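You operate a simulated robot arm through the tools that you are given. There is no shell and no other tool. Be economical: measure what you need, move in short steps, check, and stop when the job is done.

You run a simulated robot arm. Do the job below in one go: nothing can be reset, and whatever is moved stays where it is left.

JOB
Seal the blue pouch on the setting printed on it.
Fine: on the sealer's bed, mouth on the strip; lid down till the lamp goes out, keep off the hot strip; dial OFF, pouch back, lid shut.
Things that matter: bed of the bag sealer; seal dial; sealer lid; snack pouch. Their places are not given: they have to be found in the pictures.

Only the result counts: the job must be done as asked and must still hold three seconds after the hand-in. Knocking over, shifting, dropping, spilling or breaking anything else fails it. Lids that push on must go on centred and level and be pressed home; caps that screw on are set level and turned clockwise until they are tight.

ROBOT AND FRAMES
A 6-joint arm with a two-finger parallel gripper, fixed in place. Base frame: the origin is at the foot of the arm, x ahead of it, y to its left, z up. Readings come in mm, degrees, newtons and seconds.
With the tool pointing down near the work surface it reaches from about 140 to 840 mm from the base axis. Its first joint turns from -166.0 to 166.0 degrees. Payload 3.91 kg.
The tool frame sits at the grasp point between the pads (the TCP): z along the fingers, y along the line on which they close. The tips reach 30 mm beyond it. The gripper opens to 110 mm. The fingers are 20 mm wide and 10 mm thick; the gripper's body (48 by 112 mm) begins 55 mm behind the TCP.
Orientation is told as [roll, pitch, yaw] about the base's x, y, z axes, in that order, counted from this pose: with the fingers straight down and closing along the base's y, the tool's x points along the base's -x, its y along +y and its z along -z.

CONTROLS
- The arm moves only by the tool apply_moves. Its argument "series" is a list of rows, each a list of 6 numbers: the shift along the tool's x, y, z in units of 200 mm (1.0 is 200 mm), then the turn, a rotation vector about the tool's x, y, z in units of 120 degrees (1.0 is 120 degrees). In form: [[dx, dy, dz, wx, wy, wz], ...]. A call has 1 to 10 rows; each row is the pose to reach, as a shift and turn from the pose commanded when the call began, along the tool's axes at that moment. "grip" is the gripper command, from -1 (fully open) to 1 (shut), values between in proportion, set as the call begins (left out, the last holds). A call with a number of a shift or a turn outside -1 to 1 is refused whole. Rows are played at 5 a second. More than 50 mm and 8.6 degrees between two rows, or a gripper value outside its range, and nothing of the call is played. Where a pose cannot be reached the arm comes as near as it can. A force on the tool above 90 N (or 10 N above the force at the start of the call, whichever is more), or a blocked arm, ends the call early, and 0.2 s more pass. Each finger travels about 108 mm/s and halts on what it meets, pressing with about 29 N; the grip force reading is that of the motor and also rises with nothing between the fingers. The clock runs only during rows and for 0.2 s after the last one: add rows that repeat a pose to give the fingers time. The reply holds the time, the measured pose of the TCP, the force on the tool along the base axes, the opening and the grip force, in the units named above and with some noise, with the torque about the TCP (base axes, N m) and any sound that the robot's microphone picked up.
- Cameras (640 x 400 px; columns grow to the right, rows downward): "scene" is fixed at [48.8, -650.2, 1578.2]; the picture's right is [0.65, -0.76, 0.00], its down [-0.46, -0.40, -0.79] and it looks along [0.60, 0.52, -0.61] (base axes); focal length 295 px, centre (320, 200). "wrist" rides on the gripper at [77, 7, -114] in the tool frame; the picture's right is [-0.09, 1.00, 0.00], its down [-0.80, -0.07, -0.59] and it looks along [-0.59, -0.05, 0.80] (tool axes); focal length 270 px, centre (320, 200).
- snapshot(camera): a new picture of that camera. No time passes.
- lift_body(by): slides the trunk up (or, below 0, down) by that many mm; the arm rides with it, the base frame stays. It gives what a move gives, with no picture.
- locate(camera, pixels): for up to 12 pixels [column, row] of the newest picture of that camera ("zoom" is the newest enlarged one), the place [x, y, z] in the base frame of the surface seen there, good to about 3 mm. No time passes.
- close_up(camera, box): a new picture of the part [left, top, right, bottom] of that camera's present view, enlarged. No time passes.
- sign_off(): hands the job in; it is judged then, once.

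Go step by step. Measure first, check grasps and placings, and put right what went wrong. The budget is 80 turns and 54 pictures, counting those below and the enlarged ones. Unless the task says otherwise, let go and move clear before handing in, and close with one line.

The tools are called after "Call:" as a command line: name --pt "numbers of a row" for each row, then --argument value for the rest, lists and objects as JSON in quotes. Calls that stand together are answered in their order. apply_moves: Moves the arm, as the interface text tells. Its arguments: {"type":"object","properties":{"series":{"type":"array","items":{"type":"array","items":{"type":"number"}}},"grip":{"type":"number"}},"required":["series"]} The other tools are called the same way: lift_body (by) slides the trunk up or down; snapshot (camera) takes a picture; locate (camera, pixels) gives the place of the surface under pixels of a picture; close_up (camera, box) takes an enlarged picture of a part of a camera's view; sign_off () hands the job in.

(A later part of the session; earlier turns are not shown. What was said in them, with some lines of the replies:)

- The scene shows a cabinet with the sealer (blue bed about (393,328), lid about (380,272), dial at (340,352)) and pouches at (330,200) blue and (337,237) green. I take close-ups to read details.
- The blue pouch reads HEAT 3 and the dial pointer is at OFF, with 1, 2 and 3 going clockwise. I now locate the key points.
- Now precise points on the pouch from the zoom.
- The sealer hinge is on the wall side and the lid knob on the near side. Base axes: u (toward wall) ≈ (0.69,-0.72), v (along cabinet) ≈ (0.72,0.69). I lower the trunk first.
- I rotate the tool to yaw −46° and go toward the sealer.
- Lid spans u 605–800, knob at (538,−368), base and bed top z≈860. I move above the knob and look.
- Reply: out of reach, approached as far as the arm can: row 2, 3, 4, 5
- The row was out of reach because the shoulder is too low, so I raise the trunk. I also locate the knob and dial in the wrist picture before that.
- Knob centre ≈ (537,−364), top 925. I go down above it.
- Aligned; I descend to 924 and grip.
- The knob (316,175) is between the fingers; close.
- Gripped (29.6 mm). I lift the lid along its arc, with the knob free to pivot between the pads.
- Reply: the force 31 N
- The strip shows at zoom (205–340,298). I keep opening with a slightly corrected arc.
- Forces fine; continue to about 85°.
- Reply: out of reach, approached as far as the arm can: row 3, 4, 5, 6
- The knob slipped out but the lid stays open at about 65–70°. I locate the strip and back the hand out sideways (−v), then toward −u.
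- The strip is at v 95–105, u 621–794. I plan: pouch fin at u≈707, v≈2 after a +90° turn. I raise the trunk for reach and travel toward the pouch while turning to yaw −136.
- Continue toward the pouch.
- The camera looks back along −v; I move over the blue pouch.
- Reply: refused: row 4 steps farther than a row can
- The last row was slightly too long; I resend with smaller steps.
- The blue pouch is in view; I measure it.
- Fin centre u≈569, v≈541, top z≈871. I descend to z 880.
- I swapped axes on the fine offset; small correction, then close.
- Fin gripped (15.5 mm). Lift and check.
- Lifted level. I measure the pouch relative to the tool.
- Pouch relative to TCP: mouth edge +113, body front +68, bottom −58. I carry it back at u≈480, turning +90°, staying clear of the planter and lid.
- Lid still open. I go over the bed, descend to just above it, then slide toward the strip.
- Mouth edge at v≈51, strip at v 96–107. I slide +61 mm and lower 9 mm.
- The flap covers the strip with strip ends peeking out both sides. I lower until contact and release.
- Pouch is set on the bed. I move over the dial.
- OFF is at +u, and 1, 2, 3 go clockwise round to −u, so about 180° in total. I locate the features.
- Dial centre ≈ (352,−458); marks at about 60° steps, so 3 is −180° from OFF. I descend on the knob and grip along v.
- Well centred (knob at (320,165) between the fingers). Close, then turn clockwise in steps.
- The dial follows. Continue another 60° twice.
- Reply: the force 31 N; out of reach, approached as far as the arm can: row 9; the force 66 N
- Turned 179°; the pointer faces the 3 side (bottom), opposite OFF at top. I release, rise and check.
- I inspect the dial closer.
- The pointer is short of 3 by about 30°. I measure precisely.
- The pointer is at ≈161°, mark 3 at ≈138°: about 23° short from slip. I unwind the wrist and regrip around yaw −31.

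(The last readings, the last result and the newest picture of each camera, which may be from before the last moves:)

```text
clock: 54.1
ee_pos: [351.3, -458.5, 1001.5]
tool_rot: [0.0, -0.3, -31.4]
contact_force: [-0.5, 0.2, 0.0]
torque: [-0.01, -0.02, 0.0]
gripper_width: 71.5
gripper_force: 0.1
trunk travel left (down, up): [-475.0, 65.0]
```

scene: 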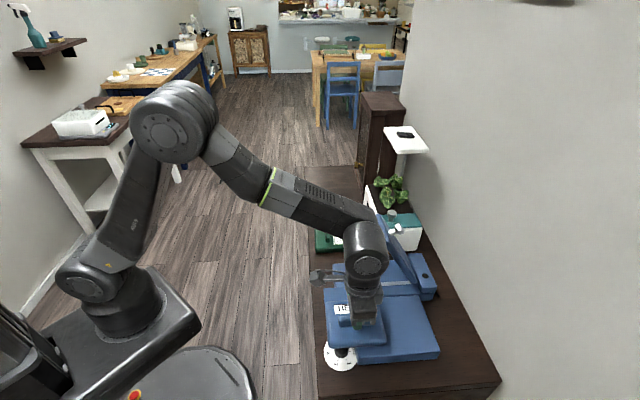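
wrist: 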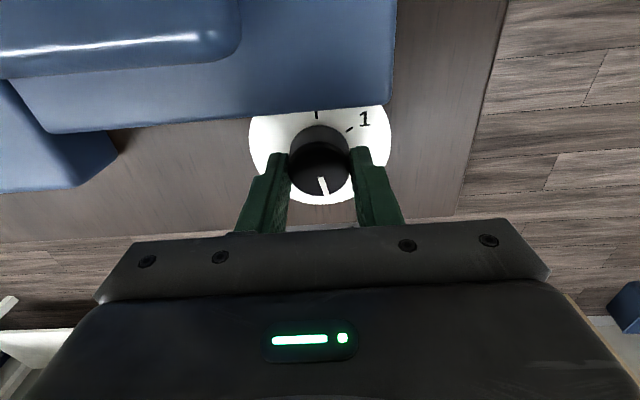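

Call:
apply_moves --pt "0 0 0.2 0 0 0" --pt "0 0 0.4 0 0 0" --pt "0 0 0.6 0 0 0" --pt "0 0 0.71 0 0 0" --pt "0 0 0.71 0 0 0"

Call:
apply_moves --pt "0 0 0 0 0 0" --pt "0 0 0 0 0 0" --pt "0 0 0 0 0 0" --grip 1

Call:
apply_moves --pt "0 0 0 0 0 0.05" --pt "0 0 0 0 0 0.1" --pt "0 0 0 0 0 0.15" --pt "0 0 0 0 0 0.2" --pt "0 0 0 0 0 0.2"

Call:
snapshot --camera "wrist"

```text
clock: 55.3
ee_pos: [352.7, -456.9, 857.8]
tool_rot: [0.0, -0.1, -31.4]
contact_force: [-0.7, 0.4, -0.2]
torque: [-0.02, 0.0, 0.01]
gripper_width: 71.5
gripper_force: 0.1
trunk travel left (down, up): [-475.0, 65.0]
```

```text
clock: 56.1
ee_pos: [351.6, -459.3, 856.9]
tool_rot: [0.1, -0.3, -31.5]
contact_force: [-7.0, -7.8, -2.2]
torque: [-0.42, 0.08, -0.05]
gripper_width: 34.8
gripper_force: 45.0
trunk travel left (down, up): [-475.0, 65.0]
```

```text
clock: 57.3
ee_pos: [351.9, -456.8, 856.6]
tool_rot: [0.1, 0.0, -55.5]
contact_force: [2.4, 14.0, -19.4]
torque: [0.36, -0.27, 0.03]
gripper_width: 34.9
gripper_force: 44.7
trunk travel left (down, up): [-475.0, 65.0]
```

```text
24 pictures are left
```

wrist: 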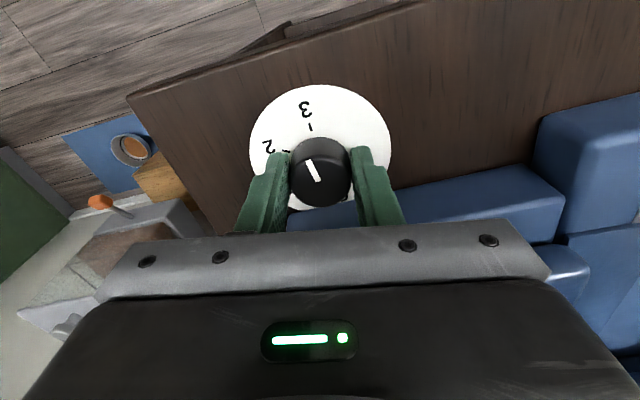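

The pointer now looks nearly parallel to the 3 tick. I measure from both.

Call:
close_up --camera "wrist" --box '[240, 80, 400, 215]'

```text
2.96 times, centred on (320, 148) of wrist
```

zoom: 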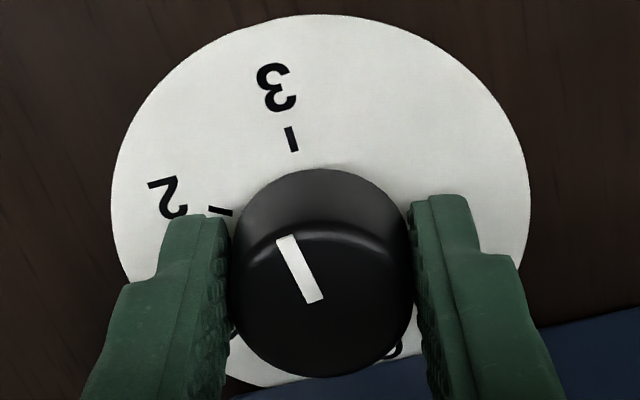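

Call:
locate --camera "zoom" --pixels '[[316, 298], [287, 240], [288, 129], [294, 150], [318, 240], [323, 370], [240, 300], [404, 300], [112, 210], [528, 210], [215, 210]]'

```text
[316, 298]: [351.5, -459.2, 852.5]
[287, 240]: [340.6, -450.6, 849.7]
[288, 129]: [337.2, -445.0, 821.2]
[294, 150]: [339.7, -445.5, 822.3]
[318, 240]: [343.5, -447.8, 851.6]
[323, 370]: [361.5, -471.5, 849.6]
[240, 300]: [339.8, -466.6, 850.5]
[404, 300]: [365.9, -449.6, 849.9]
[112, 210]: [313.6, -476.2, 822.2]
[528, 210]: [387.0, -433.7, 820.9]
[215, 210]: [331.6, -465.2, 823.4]
```

Pointer is still ~8° short; turn 8° more.

Call:
apply_moves --pt "0 0 0 0 0 0.035" --pt "0 0 0 0 0 0.07" --pt "0 0 0 0 0 0.07"

Call:
apply_moves --pt "0 0 0 0 0 0" --pt "0 0 0 0 0 0" --grip -0.3

Call:
apply_moves --pt "0 0 -0.15 0 0 0" --pt "0 0 -0.35 0 0 0" --pt "0 0 -0.55 0 0 0" --pt "0 0 -0.7 0 0 0" --pt "0 0 -0.7 0 0 0"

Call:
close_up --camera "wrist" --box '[240, 20, 400, 150]'

```text
clock: 58.1
ee_pos: [351.9, -457.3, 856.4]
tool_rot: [0.0, 0.0, -63.9]
contact_force: [-1.8, 16.1, -31.2]
torque: [0.62, 0.04, 0.47]
gripper_width: 34.8
gripper_force: 45.5
trunk travel left (down, up): [-475.0, 65.0]
```

```text
clock: 58.7
ee_pos: [352.5, -459.1, 860.1]
tool_rot: [0.1, -0.3, -63.8]
contact_force: [0.1, 0.2, -1.2]
torque: [0.0, 0.02, 0.02]
gripper_width: 71.6
gripper_force: 0.1
trunk travel left (down, up): [-475.0, 65.0]
```

```text
clock: 59.9
ee_pos: [352.6, -458.1, 1001.4]
tool_rot: [0.2, -0.2, -63.7]
contact_force: [0.6, 0.7, 0.3]
torque: [0.01, 0.03, 0.01]
gripper_width: 71.8
gripper_force: 0.1
trunk travel left (down, up): [-475.0, 65.0]
```

```text
3.08 times, centred on (320, 85) of wrist
```

zoom: 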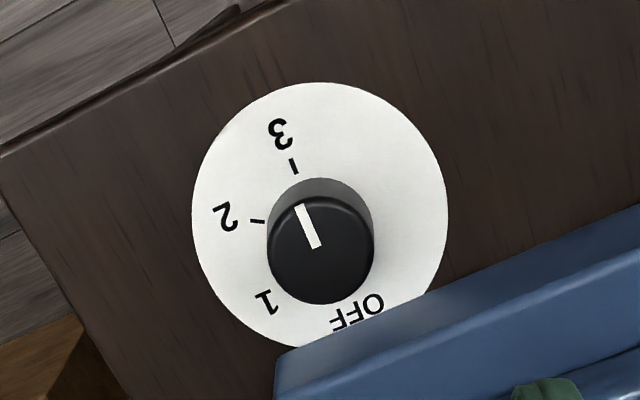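

The dial now reads 3. Next I close the lid by pushing it from the wall side with shut fingers; first I set yaw −46 and z≈1055.

Call:
apply_moves --pt "0 0 -0.13 0 0 -0.05" --pt "-0.02 0.1 -0.27 0 0 -0.1" --pt "-0.055 0.254 -0.27 0 0 -0.146" --pt "-0.055 0.254 -0.27 0 0 -0.146" --grip 1

Call:
close_up --camera "scene" --box '[340, 200, 450, 300]'

```text
clock: 60.9
ee_pos: [404.0, -445.6, 1053.6]
tool_rot: [0.0, -0.2, -46.1]
contact_force: [-0.5, -0.2, 0.4]
torque: [0.01, -0.01, 0.02]
gripper_width: 0.0
gripper_force: 29.1
trunk travel left (down, up): [-475.0, 65.0]
```

```text
4.00 times, centred on (395, 250) of scene
```

zoom: 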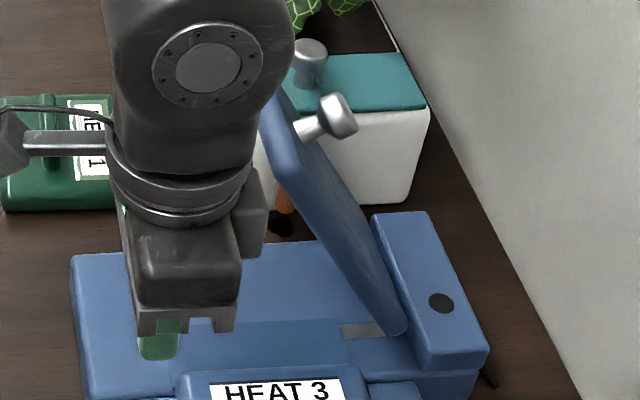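

Call:
locate --camera "zoom" --pixels '[[275, 168], [290, 185], [310, 165], [345, 220], [385, 310], [400, 320], [345, 115], [270, 110], [355, 260]]'

```text
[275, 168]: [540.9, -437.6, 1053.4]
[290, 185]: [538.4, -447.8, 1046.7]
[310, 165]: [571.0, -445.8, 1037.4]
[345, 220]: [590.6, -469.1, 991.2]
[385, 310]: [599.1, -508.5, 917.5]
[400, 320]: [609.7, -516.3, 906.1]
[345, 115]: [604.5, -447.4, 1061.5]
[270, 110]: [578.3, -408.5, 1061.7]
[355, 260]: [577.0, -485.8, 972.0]
```

Lid face matches φ≈57° (u≈727 at z 1020). I go round the lid's front to its wall side.

Call:
apply_moves --pt "-0.2 0 0 0 0 0" --pt "-0.4 0 0 0 0 0" --pt "-0.6 0 0 0 0 0" --pt "-0.78 0 0 0 0 0" --pt "-0.92 0 0 0 0 0" --pt "-0.92 0.2 0 0 0 0" --pt "-0.92 0.4 0 0 0 0" --pt "-0.92 0.57 0 0 0 0" --pt "-0.92 0.57 0 0 0 0"

```text
clock: 62.9
ee_pos: [615.3, -500.5, 1053.5]
tool_rot: [0.0, -0.1, -46.3]
contact_force: [-0.2, 0.2, -0.9]
torque: [-0.02, 0.01, -0.01]
gripper_width: 0.0
gripper_force: 28.8
trunk travel left (down, up): [-475.0, 65.0]
```

Now push the lid down along its arc.

Call:
apply_moves --pt "0.12 0 0.01 0 0 0" --pt "0.237 0 0.0175 0 0 0" --pt "0.29 0 0.045 0 0 0" --pt "0.337 0 0.077 0 0 0" --pt "0.4 0 0.12 0 0 0" --pt "0.452 0 0.167 0 0 0" --pt "0.5 0 0.22 0 0 0" --pt "0.547 0 0.277 0 0 0" --pt "0.622 0 0.402 0 0 0"

Call:
close_up --camera "scene" --box '[310, 200, 470, 320]'

```text
clock: 64.9
ee_pos: [528.1, -410.5, 972.6]
tool_rot: [0.0, -0.4, -46.2]
contact_force: [0.1, 0.1, -0.4]
torque: [-0.02, 0.0, 0.02]
gripper_width: 0.0
gripper_force: 29.3
trunk travel left (down, up): [-475.0, 65.0]
```

```text
3.33 times, centred on (390, 260) of scene
```

zoom: 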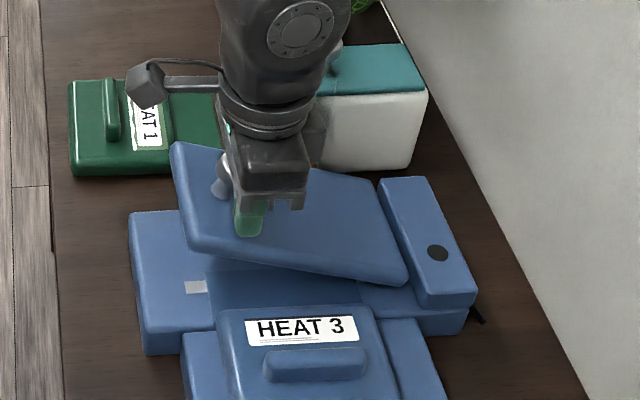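

Lid follows (now about 22°). Continue until closed with a light press.

Call:
apply_moves --pt "0.03 0 0.065 0 0 0" --pt "0.052 0 0.133 0 0 0" --pt "0.07 0 0.205 0 0 0" --pt "0.08 0 0.255 0 0 0" --pt "0.08 0 0.27 0 0 0" --pt "0.08 0 0.28 0 0 0" --pt "0.08 0 0.285 0 0 0"

Call:
close_up --camera "scene" --box '[310, 200, 470, 320]'

```text
clock: 66.5
ee_pos: [516.7, -398.4, 916.6]
tool_rot: [-0.1, -0.2, -46.3]
contact_force: [2.2, -0.5, 5.6]
torque: [0.01, -0.08, -0.02]
gripper_width: 0.0
gripper_force: 29.0
trunk travel left (down, up): [-475.0, 65.0]
```

```text
3.33 times, centred on (390, 260) of scene
```

zoom: 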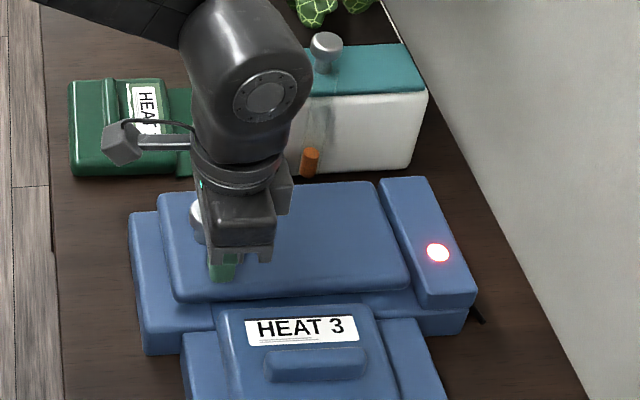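

The lamp is lit at (438,252). I hold the lid down and wait.

Call:
apply_moves --pt "0 0 0 0 0 0" --pt "0 0 0 0 0 0" --pt "0 0 0 0 0 0" --pt "0 0 0 0 0 0" --pt "0 0 0 0 0 0" --pt "0 0 0 0 0 0" --pt "0 0 0 0 0 0" --pt "0 0 0 0 0 0" --pt "0 0 0 0 0 0" --pt "0 0 0 0 0 0"

Call:
apply_moves --pt "0 0 0 0 0 0" --pt "0 0 0 0 0 0" --pt "0 0 0 0 0 0" --pt "0 0 0 0 0 0" --pt "0 0 0 0 0 0" --pt "0 0 0 0 0 0" --pt "0 0 0 0 0 0" --pt "0 0 0 0 0 0" --pt "0 0 0 0 0 0" --pt "0 0 0 0 0 0"

Call:
close_up --camera "scene" --box '[310, 200, 470, 320]'

```text
clock: 68.7
ee_pos: [513.6, -398.3, 916.6]
tool_rot: [0.0, -0.3, -46.2]
contact_force: [5.4, -1.5, 10.6]
torque: [-0.02, -0.11, -0.01]
gripper_width: 0.0
gripper_force: 29.0
trunk travel left (down, up): [-475.0, 65.0]
```

```text
clock: 70.9
ee_pos: [515.5, -399.8, 916.1]
tool_rot: [0.0, -0.3, -46.4]
contact_force: [5.9, -1.2, 11.0]
torque: [0.02, -0.04, -0.03]
gripper_width: 0.0
gripper_force: 28.6
trunk travel left (down, up): [-475.0, 65.0]
```

```text
3.33 times, centred on (390, 260) of scene
```

zoom: 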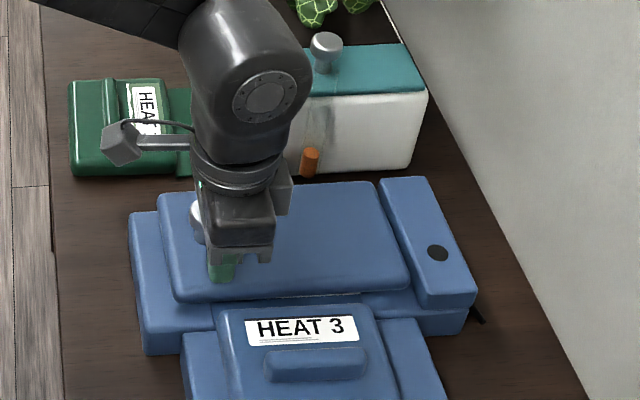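

Lamp is out. Now to the dial: rise, move above it, open.

Call:
apply_moves --pt "0 0 -0.2 0 0 0" --pt "0 0 -0.42 0 0 0" --pt "0.1 -0.2 -0.42 0 0 0" --pt "0.2 -0.4 -0.42 0 0 0" --pt "0.3 -0.6 -0.42 0 0 0" --pt "0.352 -0.79 -0.42 0 0 0" --pt "0.352 -0.79 -0.42 0 0 0" --grip 1

Call:
apply_moves --pt "0 0 0 0 0 0" --pt "0 0 0 0 0 0" --grip -0.3

```text
clock: 72.5
ee_pos: [352.4, -458.8, 996.8]
tool_rot: [0.0, -0.2, -46.3]
contact_force: [0.2, -0.7, 0.5]
torque: [-0.01, -0.01, 0.03]
gripper_width: 0.4
gripper_force: 29.0
trunk travel left (down, up): [-475.0, 65.0]
```

```text
clock: 73.1
ee_pos: [353.0, -458.2, 997.6]
tool_rot: [-0.1, -0.2, -46.3]
contact_force: [-0.1, 0.1, 0.8]
torque: [-0.01, -0.02, 0.01]
gripper_width: 71.4
gripper_force: 0.1
trunk travel left (down, up): [-475.0, 65.0]
```

Call:
apply_moves --pt "0 0 0.2 0 0 0" --pt "0 0 0.4 0 0 0" --pt "0 0 0.6 0 0 0" --pt "0 0 0.7 0 0 0" --pt "0 0 0.7 0 0 0"

Call:
apply_moves --pt "0 0 0 0 0 0" --pt "0 0 0 0 0 0" --pt "0 0 0 0 0 0" --grip 1

Call:
apply_moves --pt "0 0 0 0 0 -0.06" --pt "0 0 0 0 0 -0.12" --pt "0 0 0 0 0 -0.18" --pt "0 0 0 0 0 -0.24" --pt "0 0 0 0 0 -0.3" --pt "0 0 0 0 0 -0.36" --pt "0 0 0 0 0 -0.42" --pt "0 0 0 0 0 -0.48" --pt "0 0 0 0 0 -0.5"

Call:
apply_moves --pt "0 0 0 0 0 -0.06" --pt "0 0 0 0 0 -0.12" --pt "0 0 0 0 0 -0.18" --pt "0 0 0 0 0 -0.24" --pt "0 0 0 0 0 -0.3" --pt "0 0 0 0 0 -0.36" --pt "0 0 0 0 0 -0.42" --pt "0 0 0 0 0 -0.48" --pt "0 0 0 0 0 -0.5"

```text
clock: 74.3
ee_pos: [351.5, -456.4, 859.4]
tool_rot: [0.0, -0.2, -46.4]
contact_force: [-0.5, -0.5, 0.0]
torque: [0.01, -0.04, -0.02]
gripper_width: 71.5
gripper_force: 0.1
trunk travel left (down, up): [-475.0, 65.0]
```

```text
clock: 75.1
ee_pos: [350.5, -456.8, 858.7]
tool_rot: [-0.1, -0.3, -46.3]
contact_force: [-8.3, -7.9, -2.3]
torque: [-0.59, 0.2, -0.04]
gripper_width: 34.8
gripper_force: 45.0
trunk travel left (down, up): [-475.0, 65.0]
```

```text
clock: 77.1
ee_pos: [353.8, -458.6, 858.8]
tool_rot: [0.0, -0.3, 13.8]
contact_force: [-22.2, -19.4, -10.0]
torque: [-0.38, 0.36, -0.05]
gripper_width: 34.2
gripper_force: 45.4
trunk travel left (down, up): [-475.0, 65.0]
```

```text
clock: 79.1
ee_pos: [353.7, -459.7, 858.2]
tool_rot: [-0.3, 0.1, 73.9]
contact_force: [-1.3, -22.4, 4.9]
torque: [0.25, -0.29, 0.0]
gripper_width: 34.0
gripper_force: 45.2
trunk travel left (down, up): [-475.0, 65.0]
```

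Call:
apply_moves --pt "0 0 0 0 0 -0.06" --pt "0 0 0 0 0 -0.12" --pt "0 0 0 0 0 -0.18" --pt "0 0 0 0 0 -0.24" --pt "0 0 0 0 0 -0.3" --pt "0 0 0 0 0 -0.36" --pt "0 0 0 0 0 -0.42" --pt "0 0 0 0 0 -0.48" --pt "0 0 0 0 0 -0.5"

Call:
snapshot --camera "wrist"

```text
clock: 80.8
ee_pos: [350.6, -452.9, 857.9]
tool_rot: [1.8, -0.1, 125.4]
contact_force: [-49.4, -41.0, -6.3]
torque: [-0.23, 2.11, -0.45]
gripper_width: 34.5
gripper_force: 44.9
out of reach, approached as far as the arm can: row 7, 8
trunk travel left (down, up): [-475.0, 65.0]
stopped in row 8: the force on the tool passed its limit at 98 N (the readings are from after the stop); the commanded pose is now the measured one
```

```text
17 pictures are left
```

wrist: 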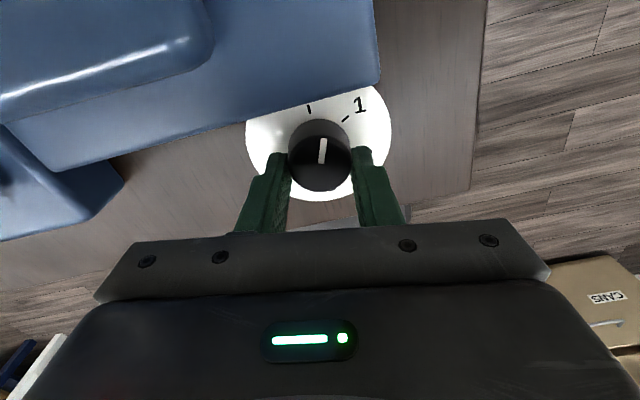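

The wrist limit left the pointer ~17° short of OFF. I open slightly, unwind 35° around the knob, recentre and regrip.

Call:
apply_moves --pt "0 0 0 0 0 0" --pt "0 0 0 0 0 0" --grip 0.09

Call:
apply_moves --pt "0.029 0.009 0 -0.0087 0.0122 0" --pt "0.029 0.009 0 -0.0087 0.0122 0.06" --pt "0.029 0.009 0 -0.0087 0.0122 0.12" --pt "0.029 0.009 0 -0.0087 0.0122 0.18" --pt "0.029 0.009 0 -0.0087 0.0122 0.24" --pt "0.029 0.009 0 -0.0087 0.0122 0.3" --pt "0.029 0.009 0 -0.0087 0.0122 0.3"

Call:
close_up --camera "wrist" --box '[230, 80, 410, 215]'

```text
clock: 81.4
ee_pos: [359.1, -449.8, 858.4]
tool_rot: [1.7, 0.2, 125.7]
contact_force: [-7.5, -4.1, -2.1]
torque: [-0.06, 0.14, -0.03]
gripper_width: 54.4
gripper_force: 4.1
trunk travel left (down, up): [-475.0, 65.0]
```

```text
clock: 83.0
ee_pos: [360.3, -451.9, 860.6]
tool_rot: [2.0, 2.8, 89.7]
contact_force: [-1.9, 8.9, -1.2]
torque: [0.01, 0.03, 0.32]
gripper_width: 48.9
gripper_force: 0.1
trunk travel left (down, up): [-475.0, 65.0]
```

```text
2.96 times, centred on (320, 148) of wrist
```

zoom: 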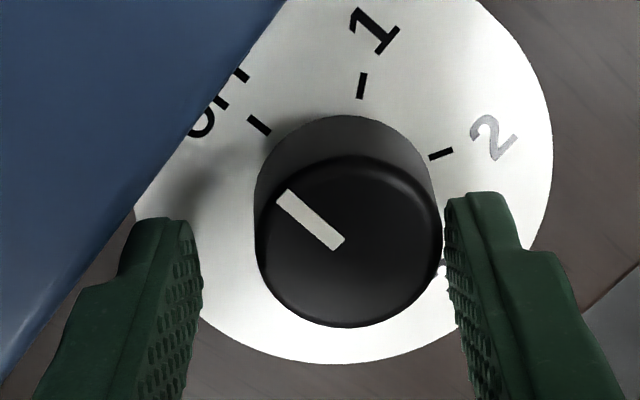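

The pointer now looks aligned with the OFF tick. I measure.

Call:
locate --camera "zoom" --pixels '[[336, 239], [288, 199], [268, 131], [250, 118], [362, 80], [449, 151], [345, 160], [345, 320], [262, 240], [434, 240]]'

```text
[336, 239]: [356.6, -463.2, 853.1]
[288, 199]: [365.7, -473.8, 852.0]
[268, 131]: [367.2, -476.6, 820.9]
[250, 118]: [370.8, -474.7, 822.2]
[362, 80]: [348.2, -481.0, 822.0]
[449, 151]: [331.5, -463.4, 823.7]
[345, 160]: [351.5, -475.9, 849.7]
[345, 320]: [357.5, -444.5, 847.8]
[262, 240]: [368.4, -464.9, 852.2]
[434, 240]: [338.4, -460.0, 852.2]
```

Pointer −49° vs OFF tick −45°: essentially where it was at the start. I back off the knob 4 mm and rise.

Call:
apply_moves --pt "0 0.025 0 0 0 0" --pt "0 0.025 -0.1 0 0 0" --pt "0 0.025 -0.3 0 0 0" --pt "0 0.025 -0.5 0 0 0.06" --pt "0 0.025 -0.7 0 0 0.12" --pt "0 0.025 -0.75 0 0 0.18" --pt "0 0.025 -0.75 0 0 0.24" --pt "0 0.025 -0.75 0 0 0.3" --pt "0 0.025 -0.75 0 0 0.36" --pt "0 0.025 -0.75 0 0 0.42"

Call:
close_up --camera "scene" --box '[318, 270, 446, 370]'

```text
clock: 85.2
ee_pos: [361.5, -447.3, 1010.3]
tool_rot: [-1.0, 3.2, 39.2]
contact_force: [-0.5, 0.3, -0.3]
torque: [0.02, -0.01, 0.02]
gripper_width: 50.0
gripper_force: 0.1
trunk travel left (down, up): [-475.0, 65.0]
```

```text
4.00 times, centred on (382, 320) of scene
```

zoom: 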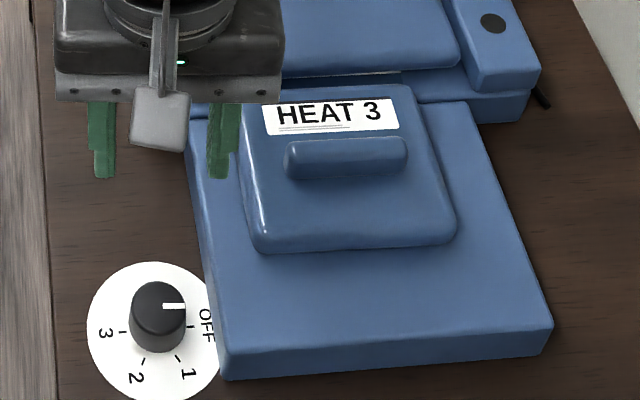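

The dial is at OFF (pointer horizontal as at the start). I level the tool, then turn to yaw −46.

Call:
apply_moves --pt "0 0 0 -0.0083 -0.0267 0" --pt "0 0 0 -0.0083 -0.0267 0" --grip -0.2

Call:
apply_moves --pt "0 0 0 0 0 0.07" --pt "0 0 0 0 0 0.14" --pt "0 0 0 0 0 0.21" --pt "0 0 0 0 0 0.28" --pt "0 0 0 0 0 0.35" --pt "0 0 0 0 0 0.42" --pt "0 0 0 0 0 0.49" --pt "0 0 0 0 0 0.56" --pt "0 0 0 0 0 0.63" --pt "0 0 0 0 0 0.7"

```text
clock: 85.8
ee_pos: [360.2, -447.5, 1011.1]
tool_rot: [-0.1, 0.1, 39.3]
contact_force: [0.2, 0.2, -0.5]
torque: [0.02, -0.01, -0.02]
gripper_width: 66.0
gripper_force: 0.1
trunk travel left (down, up): [-475.0, 65.0]
```

```text
clock: 88.0
ee_pos: [361.7, -447.1, 1009.6]
tool_rot: [-0.1, 0.0, -44.7]
contact_force: [-0.8, 0.2, -0.2]
torque: [0.0, -0.03, 0.01]
gripper_width: 65.9
gripper_force: 0.1
trunk travel left (down, up): [-475.0, 65.0]
```

Now reopen the lid: move over the knob, descend, grip.

Call:
apply_moves --pt "-0.07 0.2 0 0 0 0.011" --pt "-0.14 0.4 0 0 0 0.011" --pt "-0.23 0.6 0 0 0 0.011" --pt "-0.3 0.77 0 0 0 0.011" --pt "-0.352 0.917 0 0 0 0.011" --pt "-0.352 0.917 0.15 0 0 0.011" --pt "-0.352 0.917 0.3 0 0 0.011" --pt "-0.352 0.917 0.428 0 0 0.011" --pt "-0.352 0.917 0.428 0 0 0.011"

Call:
apply_moves --pt "0 0 0 0 0 0" --pt "0 0 0 0 0 0" --pt "0 0 0 0 0 0" --grip 1

```text
clock: 90.0
ee_pos: [539.8, -363.3, 923.3]
tool_rot: [-0.1, 0.0, -45.9]
contact_force: [-1.0, -0.2, -0.5]
torque: [0.03, 0.01, 0.0]
gripper_width: 66.3
gripper_force: 0.0
trunk travel left (down, up): [-475.0, 65.0]
```

```text
clock: 90.8
ee_pos: [539.0, -364.6, 923.0]
tool_rot: [-0.1, -0.1, -45.9]
contact_force: [-7.1, -5.1, -2.0]
torque: [0.19, 0.03, -0.18]
gripper_width: 29.8
gripper_force: 45.3
trunk travel left (down, up): [-475.0, 65.0]
```

Gripped. Lift along the arc in one go to about 63°.

Call:
apply_moves --pt "-0.029 0 -0.11 0 0 0" --pt "-0.072 0 -0.214 0 0 0" --pt "-0.13 0 -0.312 0 0 0" --pt "-0.201 0 -0.401 0 0 0" --pt "-0.283 0 -0.479 0 0 0" --pt "-0.376 0 -0.545 0 0 0" --pt "-0.452 0 -0.585 0 0 0" --pt "-0.53 0 -0.618 0 0 0" --pt "-0.57 0 -0.63 0 0 0" --pt "-0.57 0 -0.63 0 0 0"

Call:
close_up --camera "scene" --box '[310, 200, 470, 320]'

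```text
clock: 93.0
ee_pos: [619.1, -445.5, 1051.1]
tool_rot: [-0.2, -0.3, -45.9]
contact_force: [5.2, 20.7, 13.5]
torque: [0.85, 0.5, 0.14]
gripper_width: 29.6
gripper_force: 45.4
trunk travel left (down, up): [-475.0, 65.0]
```

```text
3.33 times, centred on (390, 260) of scene
```

zoom: 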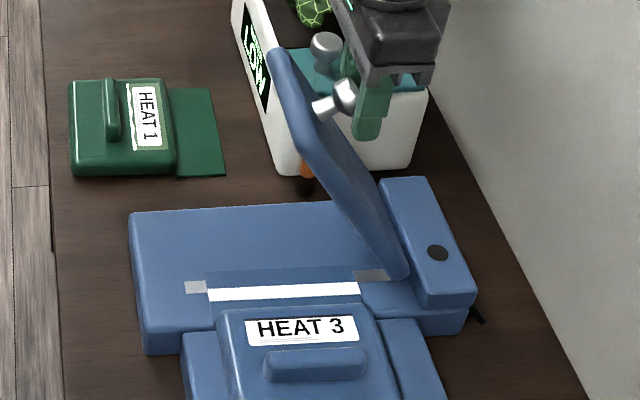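

Seal is visible (white line at zoom (285,292)) and the lid is open. Release the knob, rise, and move over the pouch fin.

Call:
apply_moves --pt "0 0 0 0 0 0" --pt "0 0 0 0 0 0" --pt "0 0 -0.1 0 0 0" --pt "0 0 -0.25 0 0 0" --pt "0 0 -0.3 0 0 0" --pt "0 -0.2 -0.3 0 0 0" --pt "0 -0.4 -0.3 0 0 0" --pt "0.1 -0.6 -0.3 0 0 0" --pt "0.2 -0.67 -0.3 0 0 0" --pt "0.235 -0.67 -0.2 0 0 0" --grip -0.2

Call:
snapshot --camera "wrist"

```text
clock: 95.2
ee_pos: [491.4, -507.3, 1092.5]
tool_rot: [-0.2, 0.0, -46.0]
contact_force: [-0.1, -0.9, 0.7]
torque: [-0.01, -0.01, 0.0]
gripper_width: 65.9
gripper_force: 0.1
trunk travel left (down, up): [-475.0, 65.0]
```

```text
13 pictures are left
```

wrist: 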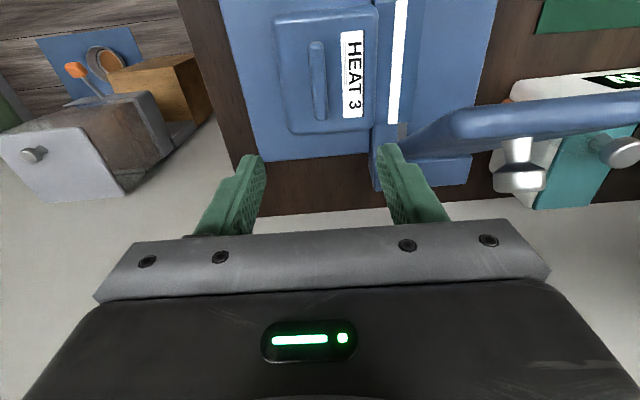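

Call:
locate --camera "wrist" --pixels '[[317, 48], [319, 80], [321, 115], [397, 60], [375, 60], [545, 110]]'

```text
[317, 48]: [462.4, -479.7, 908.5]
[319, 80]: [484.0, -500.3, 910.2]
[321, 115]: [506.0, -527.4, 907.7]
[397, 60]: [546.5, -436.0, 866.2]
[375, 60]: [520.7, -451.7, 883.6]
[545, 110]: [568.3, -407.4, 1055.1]
```

Pouch undisturbed. Descend to z 920 and grip the fin.

Call:
apply_moves --pt "0.018 -0.006 0.2 0 0 0" --pt "0.018 -0.006 0.4 0 0 0" --pt "0.018 -0.006 0.6 0 0 0" --pt "0.018 -0.006 0.75 0 0 0" --pt "0.018 -0.006 0.86 0 0 0" --pt "0.018 -0.006 0.86 0 0 0"

Call:
apply_moves --pt "0 0 0 0 0 0" --pt "0 0 0 0 0 0" --pt "0 0 0 0 0 0" --pt "0 0 0 0 0 0" --grip 1

```text
clock: 96.6
ee_pos: [486.7, -506.8, 917.1]
tool_rot: [-0.1, 0.0, -46.1]
contact_force: [1.2, -0.1, 0.1]
torque: [-0.02, 0.01, 0.03]
gripper_width: 65.9
gripper_force: 0.0
trunk travel left (down, up): [-475.0, 65.0]
```

```text
clock: 97.6
ee_pos: [487.1, -506.3, 917.0]
tool_rot: [-0.2, 0.0, -46.0]
contact_force: [-0.1, 0.2, 0.1]
torque: [0.03, -0.04, -0.03]
gripper_width: 15.4
gripper_force: 29.0
trunk travel left (down, up): [-475.0, 65.0]
```

Gripped. Lift a little, slide back off the strip, rise and retreat to −u.

Call:
apply_moves --pt "0 0 -0.05 0 0 0" --pt "0 -0.16 -0.05 0 0 0" --pt "0 -0.31 -0.05 0 0 0" --pt "0 -0.31 -0.28 0 0 0" --pt "0.2 -0.31 -0.4 0 0 0" --pt "0.42 -0.31 -0.5 0 0 0" --pt "0.64 -0.31 -0.5 0 0 0" --pt "0.86 -0.31 -0.5 0 0 0" --pt "1.0 -0.31 -0.5 0 0 0" --pt "1.0 -0.31 -0.5 0 0 0"

Call:
close_up --camera "scene" --box '[290, 170, 480, 370]'

```text
clock: 99.8
ee_pos: [298.7, -406.3, 1021.1]
tool_rot: [-0.1, 0.0, -46.0]
contact_force: [-0.2, 0.0, -1.1]
torque: [-0.02, 0.03, -0.01]
gripper_width: 15.3
gripper_force: 28.7
trunk travel left (down, up): [-475.0, 65.0]
```

```text
2.00 times, centred on (385, 270) of scene
```

zoom: 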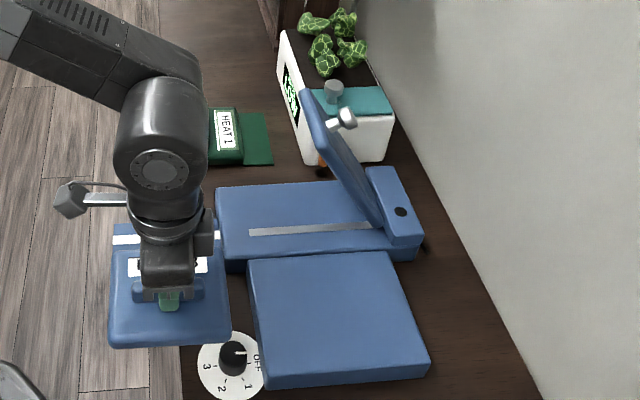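

Now carry it along +v back toward its original spot.

Call:
apply_moves --pt "0.05 0.18 0 0 0 0" --pt "0.1 0.38 0 0 0 0" --pt "0.1 0.59 0 0 0 0" --pt "0.1 0.8 0 0 0 0" --pt "0.1 1.0 0 0 0 0"

Call:
apply_moves --pt "0 0.1 0 0 0 0.06" --pt "0 0.2 0 0 0 0.12" --pt "0 0.3 0 0 0 0.18" --pt "0 0.4 0 0 0 0.24" --pt "0 0.5 0 0 0 0.3" --pt "0 0.6 0 0 0 0.36" --pt "0 0.7 0 0 0 0.42" --pt "0 0.8 0 0 0 0.48" --pt "0 0.9 0 0 0 0.54" --pt "0 1.0 0 0 0 0.6"

```text
clock: 101.0
ee_pos: [433.7, -247.8, 1020.0]
tool_rot: [-0.2, 0.0, -46.0]
contact_force: [0.0, 0.2, -1.3]
torque: [-0.05, 0.02, -0.01]
gripper_width: 15.4
gripper_force: 29.0
trunk travel left (down, up): [-475.0, 65.0]
```

```text
clock: 103.2
ee_pos: [577.1, -111.9, 1016.8]
tool_rot: [-0.2, -0.1, -118.0]
contact_force: [-0.3, -0.4, -1.5]
torque: [0.0, 0.01, 0.01]
gripper_width: 15.1
gripper_force: 28.5
trunk travel left (down, up): [-475.0, 65.0]
```

Call:
apply_moves --pt "0.195 0.063 0 0 0 0.03" --pt "0.39 0.127 0 0 0 0.06" --pt "0.585 0.19 0 0 0 0.09" --pt "0.78 0.254 0 0 0 0.12" --pt "0.975 0.317 0 0 0 0.15" --pt "0.91 0.515 0.05 0 0 0.15" --pt "0.847 0.712 0.1 0 0 0.15" --pt "0.847 0.712 0.2 0 0 0.15" --pt "0.847 0.712 0.2 0 0 0.15"

Call:
snapshot --camera "wrist"

```text
clock: 105.2
ee_pos: [781.0, -28.2, 978.7]
tool_rot: [0.1, -0.1, -136.0]
contact_force: [0.0, -0.2, -0.9]
torque: [-0.01, 0.01, 0.0]
gripper_width: 15.4
gripper_force: 29.1
trunk travel left (down, up): [-475.0, 65.0]
```

```text
11 pictures are left
```

wrist: 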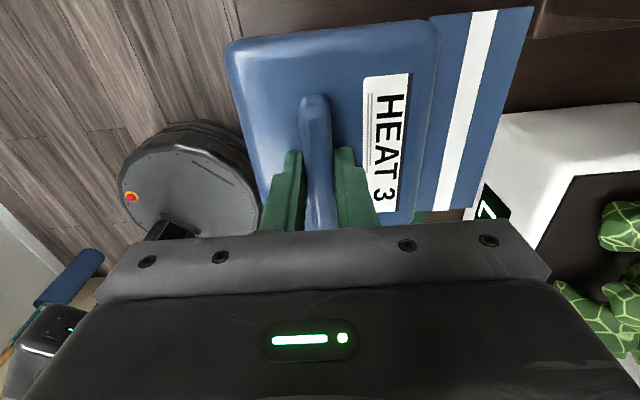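

Sealed band is nicely across the mouth. Lower to the counter.

Call:
apply_moves --pt "0 0 0.2 0 0 0" --pt "0 0 0.4 0 0 0" --pt "0 0 0.48 0 0 0" --pt "0 0 0.495 0 0 0" --pt "0 0 0.505 0 0 0" --pt "0 0 0.505 0 0 0"

```text
clock: 106.6
ee_pos: [783.3, -28.5, 877.0]
tool_rot: [0.1, 0.0, -135.9]
contact_force: [0.8, 2.4, 8.4]
torque: [-0.05, 0.13, 0.02]
gripper_width: 15.5
gripper_force: 28.8
trunk travel left (down, up): [-475.0, 65.0]
```

Contact (8 N up). Release, rise and begin retreating.

Call:
apply_moves --pt "0 0 0 0 0 0" --pt "0 0 0 0 0 0" --pt "0 0 0 0 0 0" --grip -0.3

Call:
apply_moves --pt "0 0 -0.15 0 0 0" --pt "0 0 -0.35 0 0 0" --pt "0 0 -0.55 0 0 0" --pt "0 0 -0.75 0 0 0" --pt "-0.2 -0.1 -0.8 0 0 0" --pt "-0.4 -0.2 -0.85 0 0 0" --pt "-0.6 -0.3 -0.85 0 0 0" --pt "-0.8 -0.4 -0.85 0 0 0" --pt "-1.0 -0.42 -0.85 0 0 0"

Call:
close_up --camera "scene" --box '[300, 170, 460, 290]'

```text
clock: 107.4
ee_pos: [782.7, -29.3, 876.1]
tool_rot: [0.0, -0.1, -135.9]
contact_force: [0.8, -3.4, 6.4]
torque: [0.04, 0.04, -0.02]
gripper_width: 70.7
gripper_force: 0.1
trunk travel left (down, up): [-475.0, 65.0]
```

```text
clock: 109.4
ee_pos: [578.5, -107.0, 1047.0]
tool_rot: [0.0, -0.1, -136.0]
contact_force: [0.3, -0.7, 0.1]
torque: [-0.01, -0.01, 0.01]
gripper_width: 71.5
gripper_force: 0.0
trunk travel left (down, up): [-475.0, 65.0]
```

```text
3.33 times, centred on (380, 230) of scene
```

zoom: 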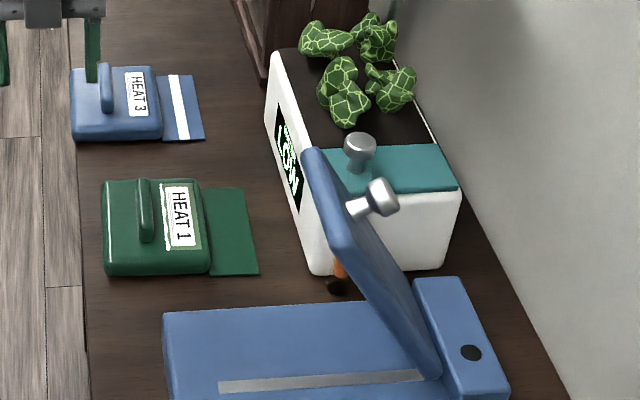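

The pouch is back. Now shut the lid: turn to yaw −46 and go round the front of the lid as before.

Call:
apply_moves --pt "-0.1 0 0 0 0 -0.07" --pt "-0.2 0 0 0 0 -0.14" --pt "-0.3 0 0 0 0 -0.21" --pt "-0.4 0 0 0 0 -0.28" --pt "-0.5 0 0 0 0 -0.35" --pt "-0.6 0 0 0 0 -0.42" --pt "-0.7 0 0 0 0 -0.49" --pt "-0.8 0 0 0 0 -0.56" --pt "-0.9 0 0 0 0 -0.63" --pt "-1.0 0 0 0 0 -0.7" --grip 1

```text
clock: 111.6
ee_pos: [434.9, -247.6, 1048.8]
tool_rot: [-0.1, 0.0, -51.9]
contact_force: [-0.9, 0.0, 0.0]
torque: [0.01, 0.0, -0.01]
gripper_width: 0.0
gripper_force: 29.2
trunk travel left (down, up): [-475.0, 65.0]
```

Call:
apply_moves --pt "-0.02 -0.2 0 0 0 -0.049" --pt "-0.04 -0.4 0 0 0 -0.049" --pt "-0.06 -0.6 -0.02 0 0 -0.049" --pt "-0.083 -0.8 -0.025 0 0 -0.049" --pt "-0.28 -0.78 -0.025 0 0 -0.049" --pt "-0.48 -0.76 -0.025 0 0 -0.049" --pt "-0.68 -0.739 -0.025 0 0 -0.049" --pt "-0.68 -0.739 -0.025 0 0 -0.049"

```text
clock: 113.4
ee_pos: [403.5, -440.9, 1054.2]
tool_rot: [-0.1, 0.0, -46.0]
contact_force: [-0.2, 0.0, 0.4]
torque: [-0.01, -0.02, -0.04]
gripper_width: 0.0
gripper_force: 29.3
trunk travel left (down, up): [-475.0, 65.0]
```

Call:
apply_moves --pt "-0.2 0 0 0 0 0" --pt "-0.4 0 0 0 0 0" --pt "-0.6 0 0 0 0 0" --pt "-0.78 0 0 0 0 0" --pt "-0.945 0 0 0 0 0" --pt "-0.945 0.2 0 0 0 0" --pt "-0.945 0.4 0 0 0 0" --pt "-0.945 0.55 0 0 0 0" --pt "-0.945 0.55 0 0 0 0"

Call:
apply_moves --pt "0.12 0 0.01 0 0 0" --pt "0.237 0 0.0175 0 0 0" --pt "0.29 0 0.045 0 0 0" --pt "0.337 0 0.077 0 0 0" --pt "0.4 0 0.12 0 0 0" --pt "0.452 0 0.167 0 0 0" --pt "0.5 0 0.22 0 0 0" --pt "0.547 0 0.277 0 0 0" --pt "0.622 0 0.402 0 0 0"

Call:
apply_moves --pt "0.03 0 0.065 0 0 0" --pt "0.052 0 0.133 0 0 0" --pt "0.07 0 0.205 0 0 0" --pt "0.08 0 0.255 0 0 0" --pt "0.08 0 0.27 0 0 0" --pt "0.08 0 0.28 0 0 0" --pt "0.08 0 0.29 0 0 0" --pt "0.08 0 0.295 0 0 0"

Call:
close_up --camera "scene" --box '[310, 200, 470, 320]'

```text
clock: 115.4
ee_pos: [615.0, -503.5, 1051.7]
tool_rot: [0.0, 0.0, -46.1]
contact_force: [0.5, 0.3, 0.9]
torque: [0.0, -0.05, -0.01]
gripper_width: 0.1
gripper_force: 28.6
trunk travel left (down, up): [-475.0, 65.0]
```

```text
clock: 117.4
ee_pos: [527.4, -415.6, 971.9]
tool_rot: [-0.1, 0.1, -46.1]
contact_force: [-0.2, 0.3, 0.8]
torque: [0.01, 0.01, 0.03]
gripper_width: 0.1
gripper_force: 28.7
trunk travel left (down, up): [-475.0, 65.0]
```

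```text
clock: 119.2
ee_pos: [516.4, -403.6, 917.1]
tool_rot: [-0.1, -0.3, -46.2]
contact_force: [-2.3, 3.0, 29.2]
torque: [0.26, 0.24, -0.22]
gripper_width: 0.0
gripper_force: 29.2
trunk travel left (down, up): [-475.0, 65.0]
```

```text
3.33 times, centred on (390, 260) of scene
```

zoom: 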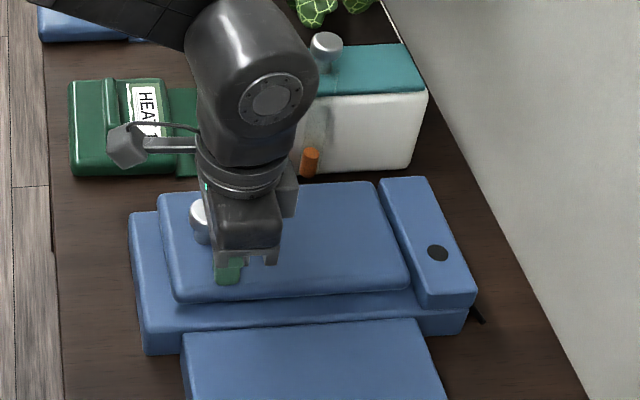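

Lid is shut, pressed with 29 N, and the lamp is dark (dial OFF). I rise and back away, then take a final look.

Call:
apply_moves --pt "0 0 -0.2 0 0 0" --pt "0 0 -0.4 0 0 0" --pt "0.1 0 -0.6 0 0 0" --pt "0.3 0 -0.65 0 0 0" --pt "0.5 0 -0.65 0 0 0" --pt "0.7 0 -0.65 0 0 0" --pt "0.9 0 -0.65 0 0 0" --pt "0.9 0 -0.65 0 0 0"

Call:
close_up --camera "scene" --box '[290, 170, 480, 370]'

Call:
close_up --camera "scene" --box '[318, 325, 366, 370]'

```text
clock: 121.0
ee_pos: [391.8, -274.2, 1042.0]
tool_rot: [0.0, 0.0, -46.1]
contact_force: [-0.2, -0.5, 0.1]
torque: [0.0, 0.01, -0.01]
gripper_width: 0.0
gripper_force: 28.8
trunk travel left (down, up): [-475.0, 65.0]
```

```text
2.00 times, centred on (385, 270) of scene
```

zoom: 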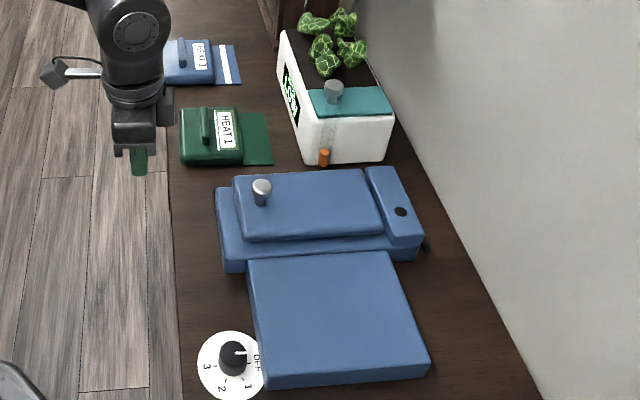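

```text
8.89 times, centred on (342, 348) of scene
```

zoom: 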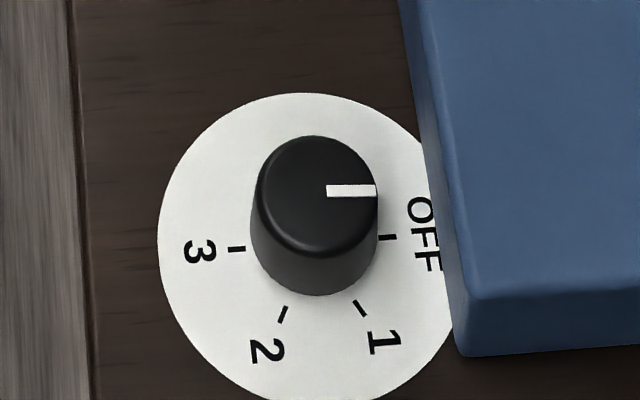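

The final pictures show the dial at OFF, the lid shut, the lamp out and the sealed blue pouch back in its place, so I hand the job in.

Call:
sign_off

```text
The job is handed in.
```

I sealed the blue pouch on HEAT 3 and put it back in its place; the dial is at OFF, the lid is shut, and the job is handed in.
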